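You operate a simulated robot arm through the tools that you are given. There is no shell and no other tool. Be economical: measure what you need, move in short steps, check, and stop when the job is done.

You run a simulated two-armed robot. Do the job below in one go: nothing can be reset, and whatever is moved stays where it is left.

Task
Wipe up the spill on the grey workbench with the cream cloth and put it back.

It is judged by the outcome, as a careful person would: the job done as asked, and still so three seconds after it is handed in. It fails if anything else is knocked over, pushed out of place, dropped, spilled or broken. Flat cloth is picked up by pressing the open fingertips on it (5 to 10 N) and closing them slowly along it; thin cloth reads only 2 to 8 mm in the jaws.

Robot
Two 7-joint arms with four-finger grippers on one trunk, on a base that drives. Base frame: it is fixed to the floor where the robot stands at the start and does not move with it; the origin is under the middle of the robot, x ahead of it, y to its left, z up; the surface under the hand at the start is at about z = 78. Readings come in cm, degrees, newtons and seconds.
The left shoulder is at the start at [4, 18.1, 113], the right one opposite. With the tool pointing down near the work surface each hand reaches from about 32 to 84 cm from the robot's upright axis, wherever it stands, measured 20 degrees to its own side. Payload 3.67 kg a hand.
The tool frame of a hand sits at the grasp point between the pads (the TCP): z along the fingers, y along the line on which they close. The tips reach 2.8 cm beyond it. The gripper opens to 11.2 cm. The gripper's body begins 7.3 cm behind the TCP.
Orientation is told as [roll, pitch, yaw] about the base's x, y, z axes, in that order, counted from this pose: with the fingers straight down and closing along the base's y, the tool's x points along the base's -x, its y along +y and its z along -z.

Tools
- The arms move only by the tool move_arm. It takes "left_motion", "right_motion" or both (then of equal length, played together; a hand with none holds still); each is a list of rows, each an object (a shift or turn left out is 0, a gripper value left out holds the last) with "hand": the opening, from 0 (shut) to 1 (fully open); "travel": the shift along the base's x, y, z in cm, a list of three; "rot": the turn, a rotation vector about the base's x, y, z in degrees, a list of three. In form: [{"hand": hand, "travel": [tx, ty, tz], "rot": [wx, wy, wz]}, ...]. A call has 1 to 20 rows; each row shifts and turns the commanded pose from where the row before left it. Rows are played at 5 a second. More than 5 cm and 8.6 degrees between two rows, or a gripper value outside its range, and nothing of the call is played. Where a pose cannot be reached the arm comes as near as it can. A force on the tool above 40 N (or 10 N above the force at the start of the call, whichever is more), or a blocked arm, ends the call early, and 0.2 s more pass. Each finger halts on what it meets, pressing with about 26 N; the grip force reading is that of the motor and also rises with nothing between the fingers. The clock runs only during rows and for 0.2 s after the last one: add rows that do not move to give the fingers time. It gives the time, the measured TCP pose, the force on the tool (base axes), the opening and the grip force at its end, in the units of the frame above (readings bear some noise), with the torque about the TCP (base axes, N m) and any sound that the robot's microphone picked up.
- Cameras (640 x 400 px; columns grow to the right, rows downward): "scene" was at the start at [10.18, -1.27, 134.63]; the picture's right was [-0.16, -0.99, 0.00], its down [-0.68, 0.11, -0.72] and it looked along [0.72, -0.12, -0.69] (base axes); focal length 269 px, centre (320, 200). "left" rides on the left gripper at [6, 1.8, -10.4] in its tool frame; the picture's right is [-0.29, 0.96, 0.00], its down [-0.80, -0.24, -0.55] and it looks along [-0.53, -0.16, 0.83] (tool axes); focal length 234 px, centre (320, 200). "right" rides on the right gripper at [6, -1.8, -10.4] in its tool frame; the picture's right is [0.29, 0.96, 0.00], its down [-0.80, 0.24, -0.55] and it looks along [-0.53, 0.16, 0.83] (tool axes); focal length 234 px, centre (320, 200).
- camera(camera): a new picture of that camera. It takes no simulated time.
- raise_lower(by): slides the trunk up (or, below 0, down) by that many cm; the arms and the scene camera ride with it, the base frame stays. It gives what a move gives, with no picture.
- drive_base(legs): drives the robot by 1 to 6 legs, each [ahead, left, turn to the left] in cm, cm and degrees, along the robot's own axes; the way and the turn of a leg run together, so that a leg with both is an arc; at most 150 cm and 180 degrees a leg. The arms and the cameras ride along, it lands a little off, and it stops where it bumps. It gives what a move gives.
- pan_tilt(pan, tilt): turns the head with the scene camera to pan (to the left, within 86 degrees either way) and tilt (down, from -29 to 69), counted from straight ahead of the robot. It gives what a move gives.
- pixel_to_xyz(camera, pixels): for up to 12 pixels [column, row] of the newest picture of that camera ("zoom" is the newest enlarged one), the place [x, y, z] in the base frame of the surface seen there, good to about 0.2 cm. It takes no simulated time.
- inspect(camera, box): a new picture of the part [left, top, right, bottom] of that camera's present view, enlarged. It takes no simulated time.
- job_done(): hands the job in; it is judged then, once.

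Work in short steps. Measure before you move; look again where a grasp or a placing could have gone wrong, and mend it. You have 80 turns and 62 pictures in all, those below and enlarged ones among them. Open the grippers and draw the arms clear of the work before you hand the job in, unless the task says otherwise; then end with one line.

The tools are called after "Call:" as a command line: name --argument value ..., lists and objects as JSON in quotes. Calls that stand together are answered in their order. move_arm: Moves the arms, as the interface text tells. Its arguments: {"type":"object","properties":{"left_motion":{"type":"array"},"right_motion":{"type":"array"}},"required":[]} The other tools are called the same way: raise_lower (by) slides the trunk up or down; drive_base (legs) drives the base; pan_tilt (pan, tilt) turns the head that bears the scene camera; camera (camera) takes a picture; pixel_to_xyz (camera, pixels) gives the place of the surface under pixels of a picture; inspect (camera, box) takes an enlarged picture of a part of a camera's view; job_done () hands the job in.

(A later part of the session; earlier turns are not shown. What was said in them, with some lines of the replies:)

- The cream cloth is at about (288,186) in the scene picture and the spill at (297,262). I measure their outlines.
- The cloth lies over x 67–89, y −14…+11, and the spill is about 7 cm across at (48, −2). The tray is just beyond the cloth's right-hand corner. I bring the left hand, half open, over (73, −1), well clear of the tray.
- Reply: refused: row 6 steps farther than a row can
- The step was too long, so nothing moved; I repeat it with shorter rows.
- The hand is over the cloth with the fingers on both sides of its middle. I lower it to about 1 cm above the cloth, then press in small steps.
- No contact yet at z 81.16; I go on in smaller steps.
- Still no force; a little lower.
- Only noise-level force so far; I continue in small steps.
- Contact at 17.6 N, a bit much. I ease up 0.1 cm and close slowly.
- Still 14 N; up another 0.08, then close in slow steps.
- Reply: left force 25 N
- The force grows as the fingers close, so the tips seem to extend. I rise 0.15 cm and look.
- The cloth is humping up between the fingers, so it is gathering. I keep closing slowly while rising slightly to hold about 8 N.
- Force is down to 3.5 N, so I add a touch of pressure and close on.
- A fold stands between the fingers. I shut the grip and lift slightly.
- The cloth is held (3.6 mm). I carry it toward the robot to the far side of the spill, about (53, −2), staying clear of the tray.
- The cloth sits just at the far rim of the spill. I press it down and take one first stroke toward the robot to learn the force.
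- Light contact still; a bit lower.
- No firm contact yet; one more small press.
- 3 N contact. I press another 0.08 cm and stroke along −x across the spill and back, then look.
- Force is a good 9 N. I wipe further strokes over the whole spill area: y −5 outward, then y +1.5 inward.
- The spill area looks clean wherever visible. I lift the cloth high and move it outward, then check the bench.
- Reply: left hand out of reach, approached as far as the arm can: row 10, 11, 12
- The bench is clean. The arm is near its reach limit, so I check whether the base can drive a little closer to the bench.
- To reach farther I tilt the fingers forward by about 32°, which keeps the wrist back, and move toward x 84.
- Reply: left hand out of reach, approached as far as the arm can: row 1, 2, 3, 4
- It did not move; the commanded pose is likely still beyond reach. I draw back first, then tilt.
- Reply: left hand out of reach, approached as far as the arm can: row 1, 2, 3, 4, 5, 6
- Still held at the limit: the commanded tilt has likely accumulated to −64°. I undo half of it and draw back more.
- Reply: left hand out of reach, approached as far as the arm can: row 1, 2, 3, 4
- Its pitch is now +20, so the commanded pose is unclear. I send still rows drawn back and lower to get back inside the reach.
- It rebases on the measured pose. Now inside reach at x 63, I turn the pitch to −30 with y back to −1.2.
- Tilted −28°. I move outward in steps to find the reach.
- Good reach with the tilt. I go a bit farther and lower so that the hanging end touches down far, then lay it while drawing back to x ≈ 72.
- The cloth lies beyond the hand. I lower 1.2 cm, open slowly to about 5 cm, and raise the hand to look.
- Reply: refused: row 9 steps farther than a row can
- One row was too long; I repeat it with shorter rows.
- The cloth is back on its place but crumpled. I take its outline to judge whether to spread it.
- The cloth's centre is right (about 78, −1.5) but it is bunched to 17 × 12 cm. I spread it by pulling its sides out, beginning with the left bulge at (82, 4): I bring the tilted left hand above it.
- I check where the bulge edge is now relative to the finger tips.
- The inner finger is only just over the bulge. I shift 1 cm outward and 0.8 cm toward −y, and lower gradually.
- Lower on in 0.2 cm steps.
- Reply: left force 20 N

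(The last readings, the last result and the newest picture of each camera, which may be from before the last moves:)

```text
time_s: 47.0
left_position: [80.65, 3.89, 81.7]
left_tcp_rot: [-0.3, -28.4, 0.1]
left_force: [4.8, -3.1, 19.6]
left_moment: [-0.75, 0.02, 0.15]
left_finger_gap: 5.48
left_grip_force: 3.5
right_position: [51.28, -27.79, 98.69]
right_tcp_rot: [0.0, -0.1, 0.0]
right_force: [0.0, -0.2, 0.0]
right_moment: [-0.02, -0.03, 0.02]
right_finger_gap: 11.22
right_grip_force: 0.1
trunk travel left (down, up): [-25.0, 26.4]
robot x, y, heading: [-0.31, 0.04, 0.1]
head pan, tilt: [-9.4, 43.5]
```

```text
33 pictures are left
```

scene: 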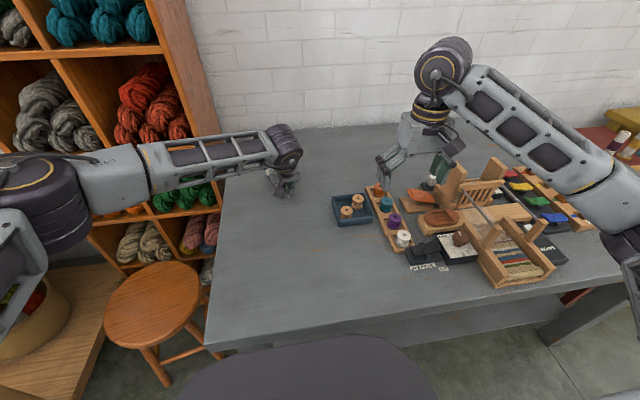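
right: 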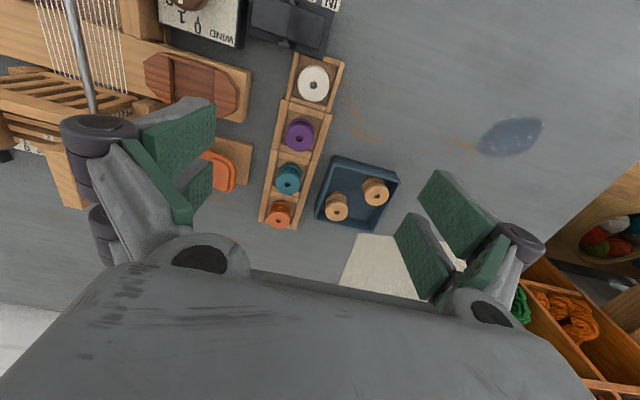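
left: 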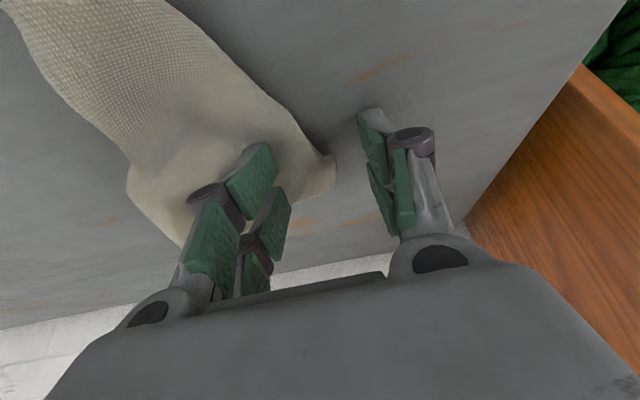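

The inner finger presses the bulge (20 N). I ease up a little and close slowly.

Call:
move_arm --left_motion '[{"travel": [0, 0, 0.2]}, {"hand": 0.4}, {"hand": 0.34, "travel": [0, 0, 0.02]}, {"hand": 0.28, "travel": [0, 0, 0.02]}, {"hand": 0.22, "travel": [0, 0, 0.02]}, {"hand": 0.16}, {"hand": 0.1}, {"hand": 0.04}, {"hand": 0}, {}, {}]'

Call:
camera --camera "left"

```text
time_s: 49.4
left_position: [80.66, 3.84, 81.63]
left_tcp_rot: [0.0, -28.2, 0.0]
left_force: [-1.3, -1.2, 21.2]
left_moment: [-0.2, 0.22, 0.05]
left_finger_gap: 0.23
left_grip_force: 25.7
right_position: [51.23, -27.78, 98.64]
right_tcp_rot: [-0.1, -0.1, 0.0]
right_force: [0.1, 0.0, 0.2]
right_moment: [0.01, 0.02, -0.04]
right_finger_gap: 11.19
right_grip_force: 0.1
trunk travel left (down, up): [-25.0, 26.4]
robot x, y, heading: [-0.29, -0.13, 0.1]
head pan, tilt: [-9.4, 43.5]
```

```text
32 pictures are left
```

left: 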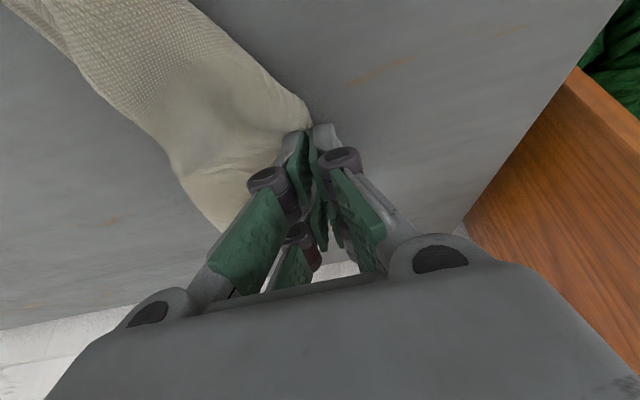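

It is gripped (2.3 mm). I lift 1 cm and pull left 9 cm, then look.

Call:
move_arm --left_motion '[{"travel": [0, 0.5, 0.6]}, {"travel": [0, 1.5, 0.6]}, {"travel": [0, 1.5, 0]}, {"travel": [0, 1.5, 0]}, {"travel": [0, 1.5, 0]}, {"travel": [0, 1.5, 0]}, {"travel": [0, 1, 0]}, {}]'

Call:
inspect --camera "scene" --box '[200, 130, 400, 260]'

Call:
camera --camera "left"

```text
time_s: 51.2
left_position: [80.65, 12.74, 82.63]
left_tcp_rot: [0.0, -28.0, 0.0]
left_force: [0.5, 0.3, -1.8]
left_moment: [-0.01, 0.02, 0.04]
left_finger_gap: 0.28
left_grip_force: 28.4
right_position: [51.55, -27.69, 98.56]
right_tcp_rot: [0.0, 0.0, 0.1]
right_force: [-0.2, -0.5, -0.3]
right_moment: [0.04, 0.01, 0.02]
right_finger_gap: 11.2
right_grip_force: 0.0
trunk travel left (down, up): [-25.0, 26.4]
robot x, y, heading: [0.11, -0.07, -0.1]
head pan, tilt: [-9.4, 43.5]
```

```text
3.08 times, centred on (300, 195) of scene
```

zoom: 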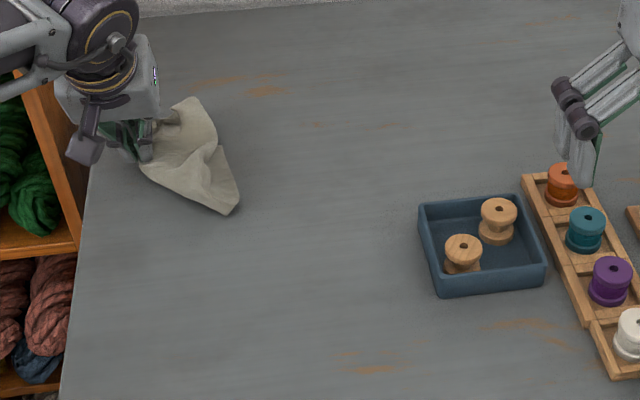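

```text
30 pictures are left
```

left: 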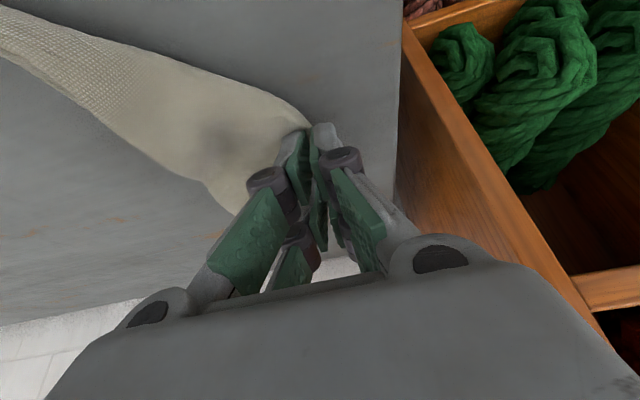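

The cloth slid as a whole; I keep the left grip and will take its free near-right end with the right hand to stretch it between both. I measure that end.

Call:
pixel_to_xyz --camera "zoom" --pixels '[[232, 207], [237, 190], [205, 200], [218, 147], [195, 105], [150, 165], [190, 150], [215, 185]]'

Call:
inspect --camera "scene" --box '[235, 150, 295, 210]'

```text
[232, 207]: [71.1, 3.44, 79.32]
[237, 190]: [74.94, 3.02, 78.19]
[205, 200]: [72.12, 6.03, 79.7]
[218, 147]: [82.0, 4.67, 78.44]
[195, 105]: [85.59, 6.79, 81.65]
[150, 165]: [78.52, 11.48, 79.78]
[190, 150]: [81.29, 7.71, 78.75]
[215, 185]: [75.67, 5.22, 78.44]
```

```text
6.67 times, centred on (265, 180) of scene
```

zoom: 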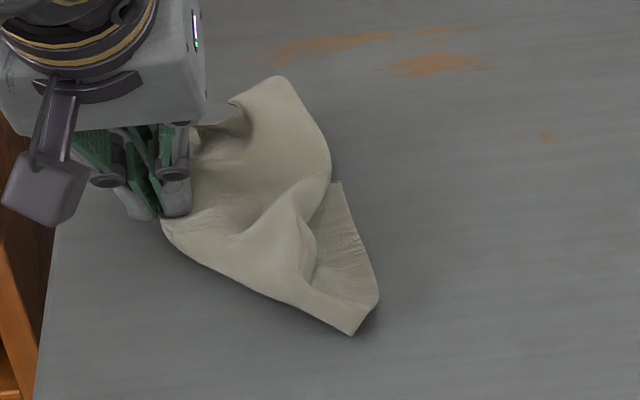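

The near-right edge runs from (71, 3.4) to (75, 3). I bring the right hand, turned 90° to close along x, to stand off at (73, −4) high above.

Call:
move_arm --right_motion '[{"hand": 0.5, "travel": [1.8, 2, 0], "rot": [0, 0, 8]}, {"travel": [1.8, 2, 0], "rot": [0, 0, 8]}, {"travel": [1.8, 2, 0], "rot": [0, 0, 8]}, {"travel": [1.8, 2, 0], "rot": [0, 0, 8]}, {"travel": [1.8, 2, 0], "rot": [0, 0, 8]}, {"travel": [1.8, 2, 0], "rot": [0, 0, 8]}, {"travel": [1.8, 2, 0], "rot": [0, 0, 8]}, {"travel": [1.8, 2, 0], "rot": [0, 0, 8]}, {"travel": [1.8, 2, 0], "rot": [0, 0, 8]}, {"travel": [1.8, 2, 0], "rot": [0, 0, 8]}, {"travel": [1.8, 2, 0], "rot": [0, 0, 8]}, {"travel": [1.8, 2, 0], "rot": [0, 0, 2]}, {}]'

Call:
camera --camera "scene"

Call:
camera --camera "right"

```text
time_s: 54.0
left_position: [80.9, 12.72, 82.63]
left_tcp_rot: [-0.1, -28.0, 0.1]
left_force: [-0.4, -0.3, 1.3]
left_moment: [-0.01, 0.02, -0.02]
left_finger_gap: 0.27
left_grip_force: 24.1
right_position: [60.95, -17.26, 98.54]
right_tcp_rot: [0.0, 0.0, 42.6]
right_force: [-0.3, 0.8, -0.3]
right_moment: [-0.02, -0.04, -0.01]
right_finger_gap: 5.61
right_grip_force: 0.2
right hand out of reach, approached as far as the arm can: row 6, 7, 8, 9, 10, 11, 12
trunk travel left (down, up): [-25.0, 26.4]
robot x, y, heading: [0.19, -0.16, 0.5]
head pan, tilt: [-9.4, 43.5]
```

```text
28 pictures are left
```

scene: 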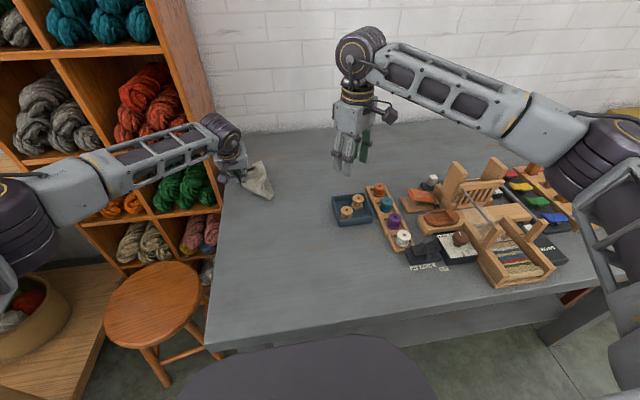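

```text
27 pictures are left
```

right: 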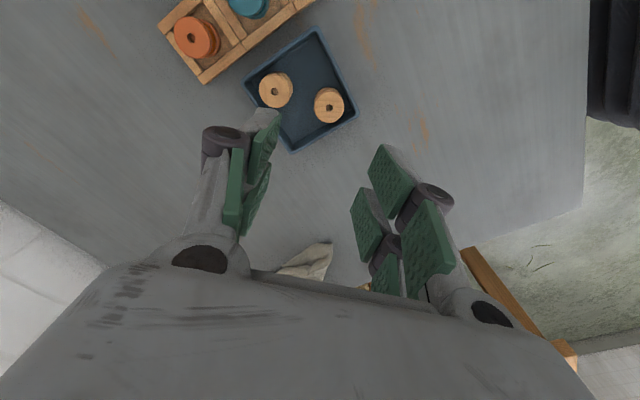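

Yaw stops at about 43°, which still clears the left hand. I carry on to (73, −3) with that yaw.

Call:
move_arm --right_motion '[{"travel": [1.5, 1.8, -0.5]}, {"travel": [1.5, 1.8, -0.5]}, {"travel": [1.5, 1.8, -0.5]}, {"travel": [1.5, 1.8, -0.5]}, {"travel": [1.5, 1.8, -0.5]}, {"travel": [1.5, 1.8, -0.5]}, {"travel": [1.5, 1.8, -0.5]}, {"travel": [1.5, 1.8, -0.5]}, {}]'

Call:
camera --camera "right"

```text
time_s: 56.0
left_position: [80.86, 12.78, 82.51]
left_tcp_rot: [0.0, -28.1, 0.0]
left_force: [0.0, -0.2, -1.7]
left_moment: [-0.01, 0.03, -0.02]
left_finger_gap: 0.33
left_grip_force: 27.9
right_position: [61.03, -17.13, 98.47]
right_tcp_rot: [0.0, 0.0, 42.7]
right_force: [-0.5, 0.2, -1.5]
right_moment: [-0.05, 0.02, -0.01]
right_finger_gap: 5.61
right_grip_force: 0.0
right hand out of reach, approached as far as the arm can: row 1, 2, 3, 4, 5, 6, 7, 8
trunk travel left (down, up): [-25.0, 26.4]
robot x, y, heading: [0.12, 0.31, -0.0]
head pan, tilt: [-9.4, 43.5]
```

```text
26 pictures are left
```

right: 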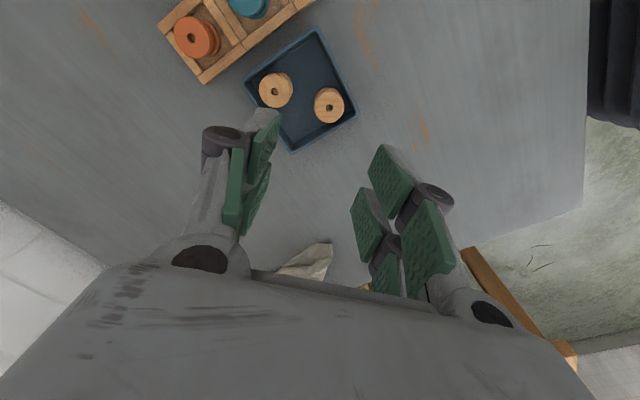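

The right wrist is at a joint limit with that yaw. I check room for leaning the left wrist outward (shelf position) and turn the right hand back to yaw 0.

Call:
move_arm --right_motion '[{"travel": [-2, 0, 0], "rot": [0, 0, -8]}, {"rot": [0, 0, -8]}, {"rot": [0, 0, -8]}, {"rot": [0, 0, -8]}, {"rot": [0, 0, -8]}, {"rot": [0, 0, -2.7]}, {}]'

Call:
pixel_to_xyz --camera "scene" --pixels '[[222, 165], [214, 110], [195, 40], [205, 85], [226, 140], [232, 140]]'

```text
time_s: 57.6
left_position: [80.8, 12.68, 82.65]
left_tcp_rot: [0.0, -28.0, 0.0]
left_force: [-0.4, -0.5, -0.1]
left_moment: [-0.05, 0.0, 0.0]
left_finger_gap: 0.13
left_grip_force: 24.0
right_position: [59.01, -17.2, 98.54]
right_tcp_rot: [0.0, 0.0, 1.8]
right_force: [-0.4, -0.4, -0.4]
right_moment: [0.01, 0.01, 0.01]
right_finger_gap: 5.61
right_grip_force: 0.0
trunk travel left (down, up): [-25.0, 26.4]
robot x, y, heading: [0.21, -0.38, 0.2]
head pan, tilt: [-9.4, 43.5]
```

```text
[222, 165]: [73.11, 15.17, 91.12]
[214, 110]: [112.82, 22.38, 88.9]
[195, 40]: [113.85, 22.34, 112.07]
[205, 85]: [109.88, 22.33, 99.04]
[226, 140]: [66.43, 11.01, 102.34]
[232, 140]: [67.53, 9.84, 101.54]
```

The left wrist spans y ≥ 9.8, so the right hand at y ≈ 2.5 with yaw about 25 has room. I bring it to (72, −5) first.

Call:
move_arm --right_motion '[{"travel": [2, 2, 0], "rot": [0, 0, 3.5]}, {"travel": [2, 2, 0], "rot": [0, 0, 3.5]}, {"travel": [2, 2, -1], "rot": [0, 0, 3.5]}, {"travel": [2, 2, -1], "rot": [0, 0, 3.5]}, {"travel": [2, 2, -1.5], "rot": [0, 0, 3.5]}, {"travel": [2, 2, -1.5], "rot": [0, 0, 3.5]}, {"travel": [1, 0, -1], "rot": [0, 0, 2]}, {}]'

Call:
camera --camera "right"

```text
time_s: 59.4
left_position: [80.86, 12.73, 82.68]
left_tcp_rot: [0.0, -28.1, 0.0]
left_force: [-0.9, 0.8, 1.2]
left_moment: [-0.01, -0.02, -0.01]
left_finger_gap: 0.21
left_grip_force: 27.9
right_position: [72.15, -5.23, 92.7]
right_tcp_rot: [0.0, 0.0, 24.9]
right_force: [-0.5, -0.6, -0.3]
right_moment: [-0.01, 0.01, 0.0]
right_finger_gap: 5.58
right_grip_force: 0.1
trunk travel left (down, up): [-25.0, 26.4]
robot x, y, heading: [0.11, 0.43, -0.0]
head pan, tilt: [-9.4, 43.5]
```

```text
25 pictures are left
```

right: 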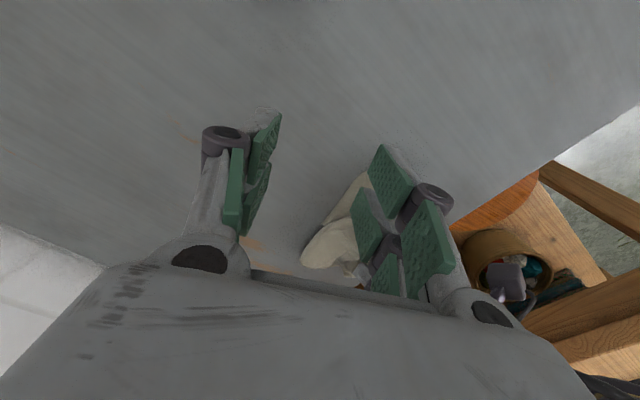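

I move over the corner at (73, 3) and lower to near contact, watching the forces on both hands.

Call:
move_arm --right_motion '[{"travel": [0.5, 2, -0.5]}, {"travel": [0.5, 2, -0.5]}, {"travel": [0, 2, -1]}, {"travel": [0, 2.2, -1]}, {"travel": [0, 0, -2]}, {"travel": [0, 0, -2]}, {"travel": [0, 0, -2]}, {"travel": [0, 0, -2]}, {}]'

Call:
camera --camera "right"

Call:
inspect --camera "scene" --box '[200, 120, 340, 220]'

```text
time_s: 61.4
left_position: [80.75, 12.75, 82.64]
left_tcp_rot: [0.0, -28.1, 0.1]
left_force: [1.1, 0.3, -1.3]
left_moment: [0.02, 0.0, -0.02]
left_finger_gap: 0.36
left_grip_force: 27.9
right_position: [72.76, 3.17, 81.56]
right_tcp_rot: [0.0, -0.1, 24.8]
right_force: [0.4, -0.5, 1.2]
right_moment: [0.02, 0.01, 0.02]
right_finger_gap: 5.62
right_grip_force: 0.2
trunk travel left (down, up): [-25.0, 26.4]
robot x, y, heading: [0.3, -0.2, 0.4]
head pan, tilt: [-9.4, 43.5]
```

```text
24 pictures are left
```

right: 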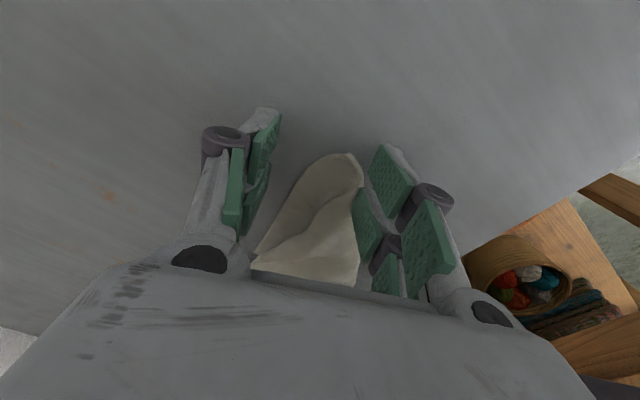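

```text
4.00 times, centred on (270, 170) of scene
```

zoom: 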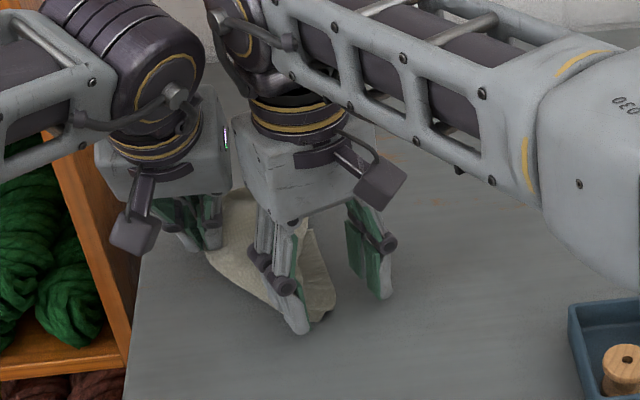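

The cloth end stands between the fingers. To take only its right-hand edge I rise, shift toward −y 2 cm, and press down.

Call:
move_arm --right_motion '[{"travel": [0, 0, 2]}, {"travel": [1, -2, 0]}, {"travel": [0, 0, -1.5]}, {"travel": [0, 0, -0.6]}, {"travel": [0, 0, -0.3]}, {"travel": [0, 0, -0.2]}, {}]'

Call:
camera --camera "right"

```text
time_s: 63.0
left_position: [80.72, 12.86, 82.71]
left_tcp_rot: [-0.1, -28.0, -0.1]
left_force: [-0.4, 0.3, 1.7]
left_moment: [-0.02, -0.01, -0.03]
left_finger_gap: 0.24
left_grip_force: 28.7
right_position: [73.47, 0.24, 80.98]
right_tcp_rot: [0.0, -0.1, 25.0]
right_force: [-0.1, -0.8, 0.5]
right_moment: [-0.05, 0.0, -0.02]
right_finger_gap: 5.62
right_grip_force: 0.0
right hand out of reach, approached as far as the arm can: row 2
trunk travel left (down, up): [-25.0, 26.4]
robot x, y, heading: [0.1, 0.3, -0.1]
head pan, tilt: [-9.4, 43.5]
```

```text
22 pictures are left
```

right: 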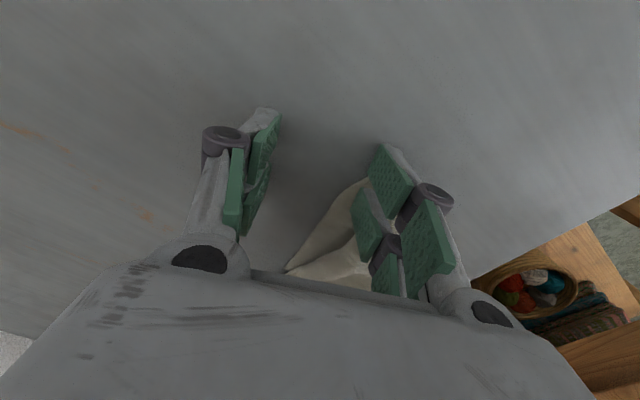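

The inner finger is now over the cloth's right part. I press a little lower, in small steps, until it touches.

Call:
move_arm --right_motion '[{"travel": [0, 0, -0.2]}, {"travel": [0, 0, -0.2]}, {}]'

```text
time_s: 63.8
left_position: [80.76, 12.75, 82.69]
left_tcp_rot: [0.1, -28.1, 0.0]
left_force: [-0.1, -1.4, -0.7]
left_moment: [0.02, 0.01, 0.03]
left_finger_gap: 0.32
left_grip_force: 26.8
right_position: [73.37, 0.38, 80.74]
right_tcp_rot: [0.0, -0.1, 24.9]
right_force: [0.2, 0.0, 1.8]
right_moment: [0.04, -0.02, 0.02]
right_finger_gap: 5.6
right_grip_force: 0.1
right hand out of reach, approached as far as the arm can: row 2
trunk travel left (down, up): [-25.0, 26.4]
robot x, y, heading: [-0.28, 0.04, 0.1]
head pan, tilt: [-9.4, 43.5]
```

Touching at about 2 N. I draw 0.3 cm nearer for reach, press a touch and close slowly.

Call:
move_arm --right_motion '[{"travel": [-0.3, 0, 0]}, {"travel": [0, 0, -0.15]}, {"hand": 0.44}, {"hand": 0.38}, {"hand": 0.32}, {"hand": 0.26}, {"hand": 0.2}, {"hand": 0.14}, {"hand": 0.08}, {"hand": 0}, {}, {}]'

Call:
camera --camera "right"

```text
time_s: 66.4
left_position: [80.81, 12.83, 82.61]
left_tcp_rot: [0.0, -28.1, 0.0]
left_force: [-0.3, -1.1, 0.3]
left_moment: [-0.05, 0.05, 0.03]
left_finger_gap: 0.17
left_grip_force: 24.1
right_position: [73.09, 0.11, 80.58]
right_tcp_rot: [-0.2, 0.0, 24.9]
right_force: [-1.7, 0.5, 7.1]
right_moment: [0.09, -0.1, 0.03]
right_finger_gap: 0.01
right_grip_force: 26.1
trunk travel left (down, up): [-25.0, 26.4]
robot x, y, heading: [0.0, 0.05, 0.0]
head pan, tilt: [-9.4, 43.5]
```

```text
21 pictures are left
```

right: 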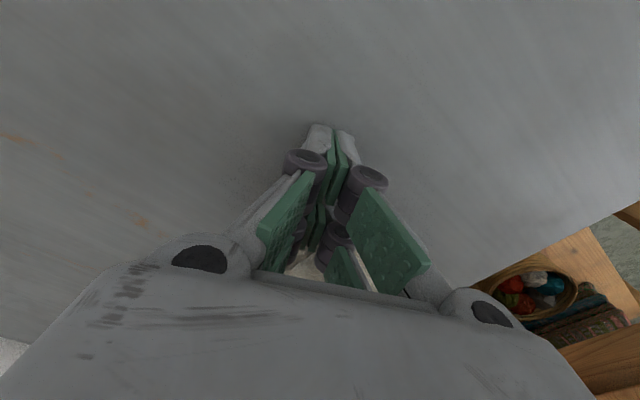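

Missed: the gap reads 0. I rise 3 cm, open and look where the edge is.

Call:
move_arm --right_motion '[{"travel": [0, 0, 1.5]}, {"travel": [0, 0, 1.5], "hand": 0.45}, {}, {}]'

Call:
camera --camera "right"

Call:
pixel_to_xyz --camera "right" --pixels '[[340, 190], [330, 215], [310, 250], [350, 215], [340, 250], [300, 265], [325, 190], [340, 230]]'

```text
time_s: 67.4
left_position: [80.79, 12.76, 82.49]
left_tcp_rot: [0.0, -28.1, 0.0]
left_force: [0.8, 0.8, -0.8]
left_moment: [0.0, 0.01, 0.02]
left_finger_gap: 0.21
left_grip_force: 25.4
right_position: [73.21, 0.31, 83.61]
right_tcp_rot: [0.0, 0.0, 24.8]
right_force: [-0.7, -0.4, 0.3]
right_moment: [0.02, -0.04, -0.02]
right_finger_gap: 5.03
right_grip_force: 0.1
trunk travel left (down, up): [-25.0, 26.4]
robot x, y, heading: [0.16, -0.05, 0.2]
head pan, tilt: [-9.4, 43.5]
```

```text
20 pictures are left
```

right: 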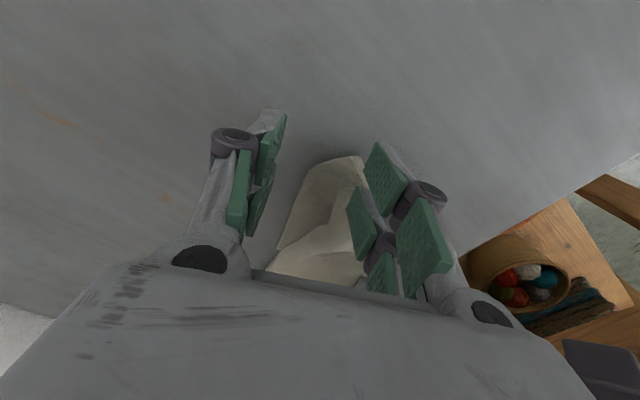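

```text
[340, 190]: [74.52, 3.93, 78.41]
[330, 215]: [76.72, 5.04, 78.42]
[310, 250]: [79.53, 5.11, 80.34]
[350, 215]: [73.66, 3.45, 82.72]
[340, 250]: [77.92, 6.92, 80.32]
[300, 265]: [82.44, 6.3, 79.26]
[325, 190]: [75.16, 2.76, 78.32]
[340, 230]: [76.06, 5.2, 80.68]
```

The free end runs around (72–76, 2–5). I narrow to 3.4 cm, move to (73.7, 2.8) and press.

Call:
move_arm --right_motion '[{"hand": 0.3, "travel": [0.3, 1.3, 0]}, {"travel": [0.2, 1.2, 0]}, {"travel": [0, 0, -1.5]}, {"travel": [0, 0, -1]}, {"travel": [0, 0, -0.3]}, {}]'

Call:
camera --camera "right"

```text
time_s: 68.8
left_position: [80.7, 12.75, 82.68]
left_tcp_rot: [0.0, -28.1, 0.1]
left_force: [0.5, -0.4, -1.2]
left_moment: [-0.01, 0.06, -0.01]
left_finger_gap: 0.32
left_grip_force: 26.5
right_position: [73.02, 2.1, 80.95]
right_tcp_rot: [0.0, -0.2, 24.9]
right_force: [1.2, 0.1, 3.7]
right_moment: [0.09, -0.09, -0.01]
right_finger_gap: 3.34
right_grip_force: 0.1
right hand out of reach, approached as far as the arm can: row 2
trunk travel left (down, up): [-25.0, 26.4]
robot x, y, heading: [-0.24, 0.0, 0.2]
head pan, tilt: [-9.4, 43.5]
```

```text
19 pictures are left
```

right: 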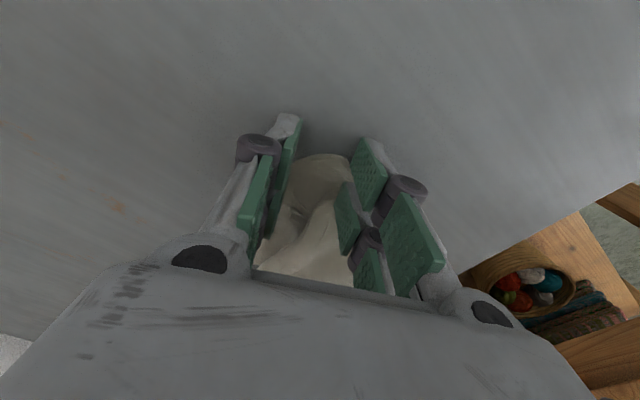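

Cloth lies between and under the inner finger at 3.7 N. I press slightly and close slowly.

Call:
move_arm --right_motion '[{"travel": [0, 0, -0.12]}, {"hand": 0.25}, {"hand": 0.2}, {"hand": 0.15}, {"hand": 0.1}, {"hand": 0.05}, {"hand": 0}, {}, {}]'

Call:
camera --camera "right"

```text
time_s: 70.8
left_position: [80.86, 12.8, 82.61]
left_tcp_rot: [0.0, -28.1, 0.0]
left_force: [0.3, 0.0, -1.6]
left_moment: [-0.01, 0.0, -0.02]
left_finger_gap: 0.3
left_grip_force: 28.1
right_position: [72.98, 1.97, 80.67]
right_tcp_rot: [-0.1, -0.1, 24.9]
right_force: [-0.5, -0.2, 1.8]
right_moment: [0.01, -0.02, -0.02]
right_finger_gap: 0.01
right_grip_force: 26.0
trunk travel left (down, up): [-25.0, 26.4]
robot x, y, heading: [0.12, 0.24, 0.2]
head pan, tilt: [-9.4, 43.5]
```

```text
18 pictures are left
```

right: 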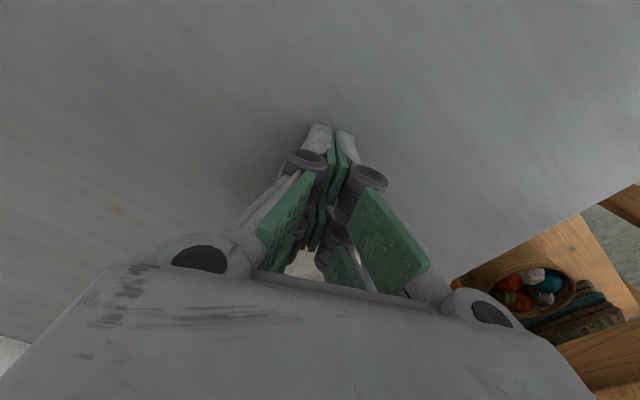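

Missed again: the cloth lies about 2 cm beyond the tips. I rise, open, tilt forward 16° and go 2.5 cm farther out before pressing again.

Call:
move_arm --right_motion '[{"travel": [-0.5, 0, 2]}, {"travel": [0, 0, 1.5], "hand": 0.45}, {"rot": [0, -8, 0]}, {"rot": [0, -8, 0]}, {"travel": [1.5, 0.6, 0]}, {"travel": [1.5, 0.6, 0]}, {}, {"travel": [0, 0, -1.5]}, {"travel": [0, 0, -1.4]}, {}]'

Call:
camera --camera "right"

```text
time_s: 73.0
left_position: [80.78, 12.82, 82.75]
left_tcp_rot: [0.1, -28.1, 0.2]
left_force: [-0.6, 0.3, -0.2]
left_moment: [-0.04, -0.01, -0.02]
left_finger_gap: 0.3
left_grip_force: 24.2
right_position: [75.81, 3.5, 81.53]
right_tcp_rot: [-6.9, -14.6, 25.8]
right_force: [1.1, 1.9, 9.1]
right_moment: [0.23, 0.23, -0.05]
right_finger_gap: 5.22
right_grip_force: 1.5
trunk travel left (down, up): [-25.0, 26.4]
robot x, y, heading: [-0.17, 0.1, -0.1]
head pan, tilt: [-9.4, 43.5]
```

```text
17 pictures are left
```

right: 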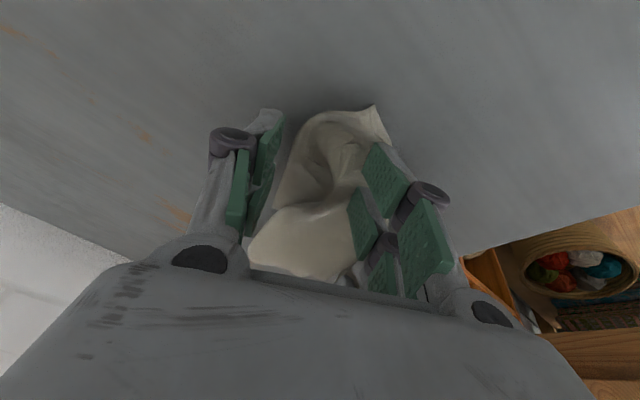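

The cloth is now well between the fingers with 9 N pressed. I close slowly.

Call:
move_arm --right_motion '[{"hand": 0.4}, {"hand": 0.35}, {"hand": 0.3}, {"hand": 0.25}, {"hand": 0.2}, {"hand": 0.15}, {"hand": 0.1}, {"hand": 0.05}, {"hand": 0}, {}, {}]'

```text
time_s: 75.4
left_position: [80.78, 12.57, 82.6]
left_tcp_rot: [0.0, -28.1, 0.0]
left_force: [0.5, 0.1, -0.4]
left_moment: [0.0, -0.02, 0.05]
left_finger_gap: 0.24
left_grip_force: 25.2
right_position: [75.69, 3.48, 81.49]
right_tcp_rot: [-6.9, -14.5, 25.7]
right_force: [0.5, -2.4, 6.5]
right_moment: [-0.08, 0.01, 0.0]
right_finger_gap: 0.22
right_grip_force: 26.1
trunk travel left (down, up): [-25.0, 26.4]
robot x, y, heading: [0.08, 0.03, 0.1]
head pan, tilt: [-9.4, 43.5]
```

Both hands hold it. I lift both 5 cm and pull the right hand toward −y 5 cm, watching the forces.

Call:
move_arm --left_motion '[{"travel": [0, 0, 1.5]}, {"travel": [0, 0, 2]}, {"travel": [0, 0, 1.5]}, {}, {}, {}, {}, {}]' --right_motion '[{"travel": [0, 0, 1.5]}, {"travel": [0, 0, 2]}, {"travel": [0, 0, 1.5]}, {"travel": [0, -1.2, 0]}, {"travel": [0, -1.2, 0]}, {"travel": [0, -1.2, 0]}, {"travel": [0, -1.2, 0]}, {}]'

Call:
inspect --camera "scene" --box '[200, 110, 340, 220]'

```text
time_s: 77.2
left_position: [80.7, 12.66, 87.68]
left_tcp_rot: [-0.3, -28.1, -0.1]
left_force: [-3.6, -25.7, 0.3]
left_moment: [-0.94, 0.14, 0.16]
left_finger_gap: 0.26
left_grip_force: 25.7
right_position: [75.54, -1.03, 86.49]
right_tcp_rot: [-6.8, -14.6, 26.0]
right_force: [4.1, 27.1, -1.0]
right_moment: [0.59, -0.1, 0.58]
right_finger_gap: 0.33
right_grip_force: 26.2
trunk travel left (down, up): [-25.0, 26.4]
robot x, y, heading: [0.03, 0.29, 0.1]
head pan, tilt: [-9.4, 43.5]
```

```text
3.64 times, centred on (270, 165) of scene
```

zoom: 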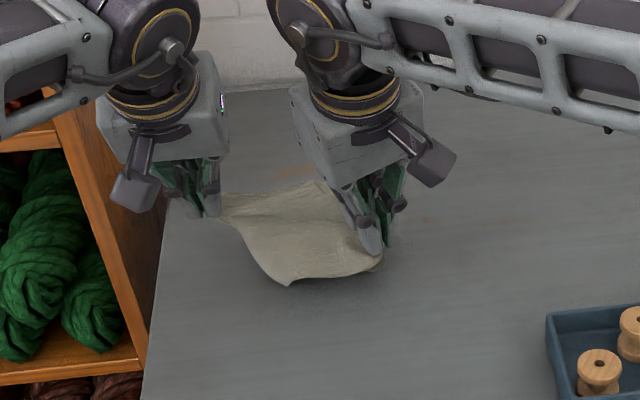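

It is stretched taut (26 N) and lies nicely open. I relax by 0.8 cm, carry it 7.5 cm toward −y to its old place, and lower both hands.

Call:
move_arm --left_motion '[{"travel": [0, -0.8, 1]}, {"travel": [0, -1.5, 1]}, {"travel": [0, -1.5, 0]}, {"travel": [0, -1.5, 0]}, {"travel": [0, -1.5, 0]}, {"travel": [0, -1.2, 0]}, {}]' --right_motion '[{"travel": [0, 0, 1]}, {"travel": [0, -1.5, 1]}, {"travel": [0, -1.5, 0]}, {"travel": [0, -1.5, 0]}, {"travel": [0, -1.5, 0]}, {"travel": [0, -1.2, 0]}, {}]'

Call:
inspect --camera "scene" --box '[220, 110, 380, 230]'

```text
time_s: 78.8
left_position: [80.93, 4.74, 89.78]
left_tcp_rot: [-0.1, -28.0, 0.0]
left_force: [-3.5, -18.5, 0.3]
left_moment: [-0.66, 0.12, 0.1]
left_finger_gap: 0.26
left_grip_force: 25.7
right_position: [75.78, -8.6, 88.45]
right_tcp_rot: [-6.9, -14.5, 25.7]
right_force: [3.5, 18.9, -0.2]
right_moment: [0.46, -0.06, 0.45]
right_finger_gap: 0.25
right_grip_force: 26.1
trunk travel left (down, up): [-25.0, 26.4]
robot x, y, heading: [-0.12, 0.12, 0.3]
head pan, tilt: [-9.4, 43.5]
```

```text
3.33 times, centred on (300, 170) of scene
```

zoom: 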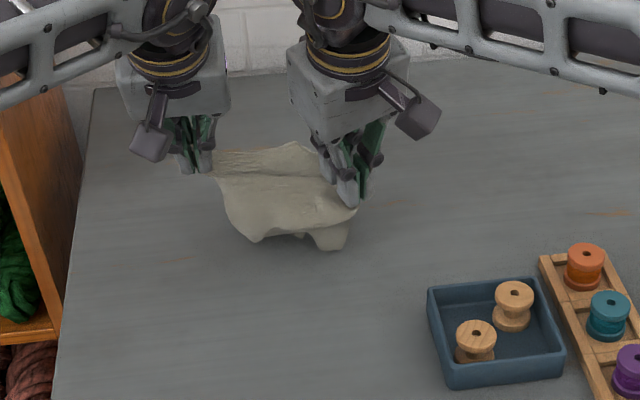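

The near flap hangs down. I lift and draw both back 4 cm, then lower while moving outward 4 cm so the flap lays flat toward the robot.

Call:
move_arm --left_motion '[{"travel": [-1.5, -0.2, 1.5]}, {"travel": [-1.5, -0.2, 1.5]}, {"travel": [-1.5, -0.2, 0]}, {}, {"travel": [0, 0, -2]}, {"travel": [0.5, 0, -1.5]}, {"travel": [1, 0, -1.5]}, {"travel": [1, 0, -1.5]}, {"travel": [1, 0, -1.5]}, {"travel": [0.5, 0, -1.2]}, {"travel": [0.5, 0, -1]}, {}]' --right_motion '[{"travel": [-1.5, 0, 1.5]}, {"travel": [-1.5, 0, 1.5]}, {"travel": [-1.5, 0, 0]}, {}, {"travel": [0, 0, -1.8]}, {"travel": [0.5, 0, -1.4]}, {"travel": [1, 0, -1.4]}, {"travel": [1, 0, -1.4]}, {"travel": [1, 0, -1.4]}, {"travel": [0.5, 0, -1.1]}, {"travel": [0.5, 0, -0.9]}, {}]'

Call:
inspect --camera "scene" --box '[220, 110, 380, 230]'

```text
time_s: 81.4
left_position: [80.78, 4.28, 82.47]
left_tcp_rot: [0.0, -28.1, 0.0]
left_force: [-1.9, -8.5, 1.8]
left_moment: [-0.33, 0.06, 0.05]
left_finger_gap: 0.22
left_grip_force: 25.4
right_position: [75.57, -8.55, 82.02]
right_tcp_rot: [-6.9, -14.6, 25.9]
right_force: [0.5, 7.2, 3.6]
right_moment: [0.12, 0.07, 0.2]
right_finger_gap: 0.27
right_grip_force: 27.8
trunk travel left (down, up): [-25.0, 26.4]
robot x, y, heading: [0.03, 0.03, 0.0]
head pan, tilt: [-9.4, 43.5]
```

```text
3.33 times, centred on (300, 170) of scene
```

zoom: 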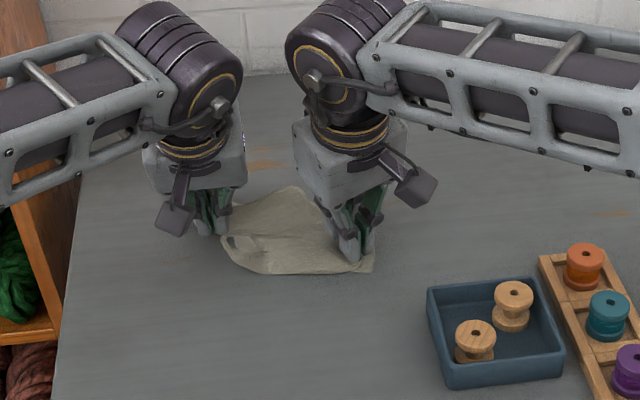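

The cloth lies spread on its old place. I relax the pull, open both grippers slightly, and lift straight up.

Call:
move_arm --left_motion '[{"travel": [0, -0.3, -0.2]}, {"hand": 0.08}, {"hand": 0.16}, {}, {"travel": [0, 0, 1]}, {"travel": [-0.5, 0, 3]}, {"travel": [-0.5, 0, 4]}, {"travel": [-1, 0, 4]}, {"travel": [-3, 2, 2]}, {"travel": [-3, 3, 0]}, {"travel": [-3, 3, 0]}, {"travel": [-3, 3, 0]}, {"travel": [-3, 3, 0]}, {"travel": [-3, 3, 0]}, {"travel": [-3, 3, 0]}, {}]' --right_motion '[{"travel": [0, 0.3, 0]}, {"hand": 0.08}, {"hand": 0.16}, {}, {"travel": [0, 0, 1]}, {"travel": [-0.5, 0, 3]}, {"travel": [-0.5, 0, 4]}, {"travel": [-1, 0, 4]}, {"travel": [-3, -2, 2]}, {"travel": [-3, -2, 0]}, {"travel": [-3, -2, 0]}, {"travel": [-3, -3, 0]}, {"travel": [-3, -3, 0]}, {"travel": [-3, -3, 0]}, {"travel": [-3, -3, 0]}, {}]'

Call:
camera --camera "scene"

Call:
inspect --camera "scene" --box '[200, 130, 400, 260]'

```text
time_s: 84.8
left_position: [57.63, 23.7, 96.24]
left_tcp_rot: [0.1, -27.9, 0.0]
left_force: [0.3, -0.2, 0.6]
left_moment: [0.0, 0.01, 0.0]
left_finger_gap: 1.79
left_grip_force: 0.1
right_position: [52.95, -26.36, 95.81]
right_tcp_rot: [-6.8, -14.4, 25.8]
right_force: [0.2, -0.9, 0.8]
right_moment: [0.03, 0.03, -0.04]
right_finger_gap: 1.81
right_grip_force: 0.1
trunk travel left (down, up): [-25.0, 26.4]
robot x, y, heading: [0.26, 0.05, 0.2]
head pan, tilt: [-9.4, 43.5]
```

```text
13 pictures are left
```

scene: 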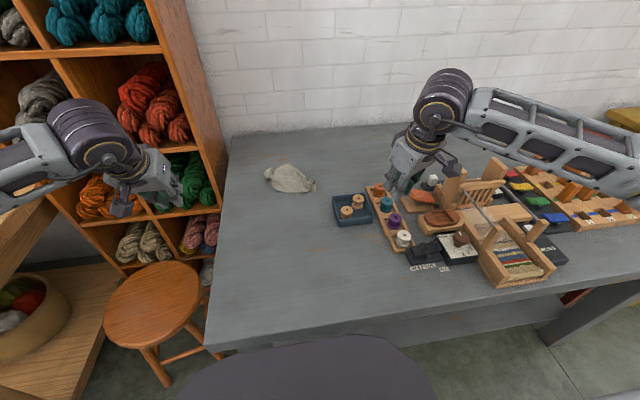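

```text
3.08 times, centred on (300, 195) of scene
```

zoom: 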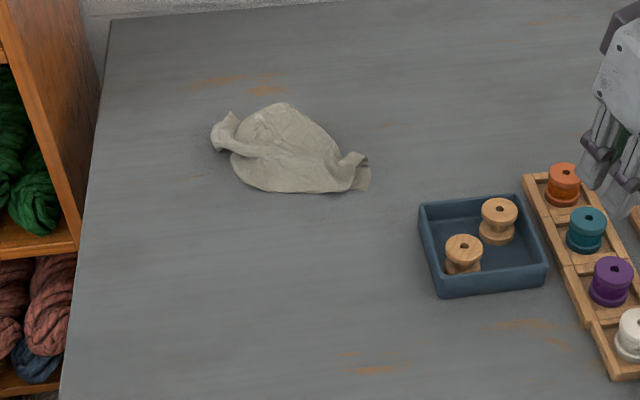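

The cloth lies within its old footprint (centre about (78, −3)), the bench is clean, and the tray and spools are undisturbed. I open the grippers, raise the hands a bit and check once more.

Call:
move_arm --left_motion '[{"travel": [-2, 0, 3]}, {"travel": [-2, 0, 3], "hand": 0.5}, {"hand": 1}, {}, {}]' --right_motion '[{"travel": [0, 0, 3]}, {"travel": [0, 0, 3], "hand": 0.5}, {"hand": 1}, {}, {}]'

Call:
camera --camera "scene"

```text
time_s: 86.0
left_position: [53.66, 23.67, 102.37]
left_tcp_rot: [0.0, -28.0, 0.1]
left_force: [0.0, 0.2, -0.4]
left_moment: [0.0, -0.03, -0.01]
left_finger_gap: 11.2
left_grip_force: 0.0
right_position: [52.65, -26.27, 102.05]
right_tcp_rot: [-6.9, -14.5, 25.8]
right_force: [0.6, -0.1, 0.9]
right_moment: [0.0, 0.02, -0.02]
right_finger_gap: 11.19
right_grip_force: 0.1
trunk travel left (down, up): [-25.0, 26.4]
robot x, y, heading: [0.14, 0.28, -0.0]
head pan, tilt: [-9.4, 43.5]
```

```text
11 pictures are left
```

scene: 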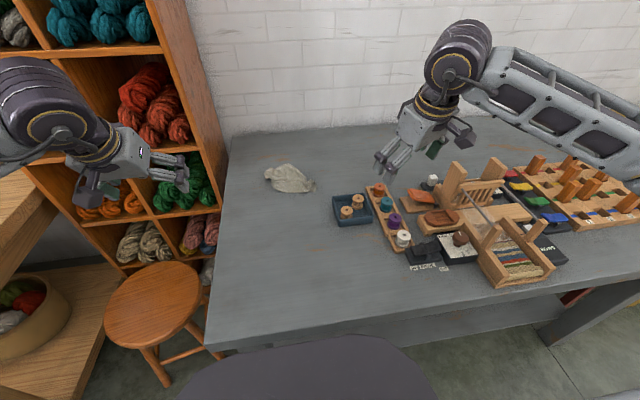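

The bench is clean, the cloth is back in its place, and both hands are open and clear. I hand the job in.

Call:
job_done

```text
The job is handed in.
```

I wiped up the spill and put the cream cloth back on its old spot; the bench looks clean and nothing else was moved, but the cloth is partly folded (about 12 × 17 cm, originally about 22 × 25 cm).
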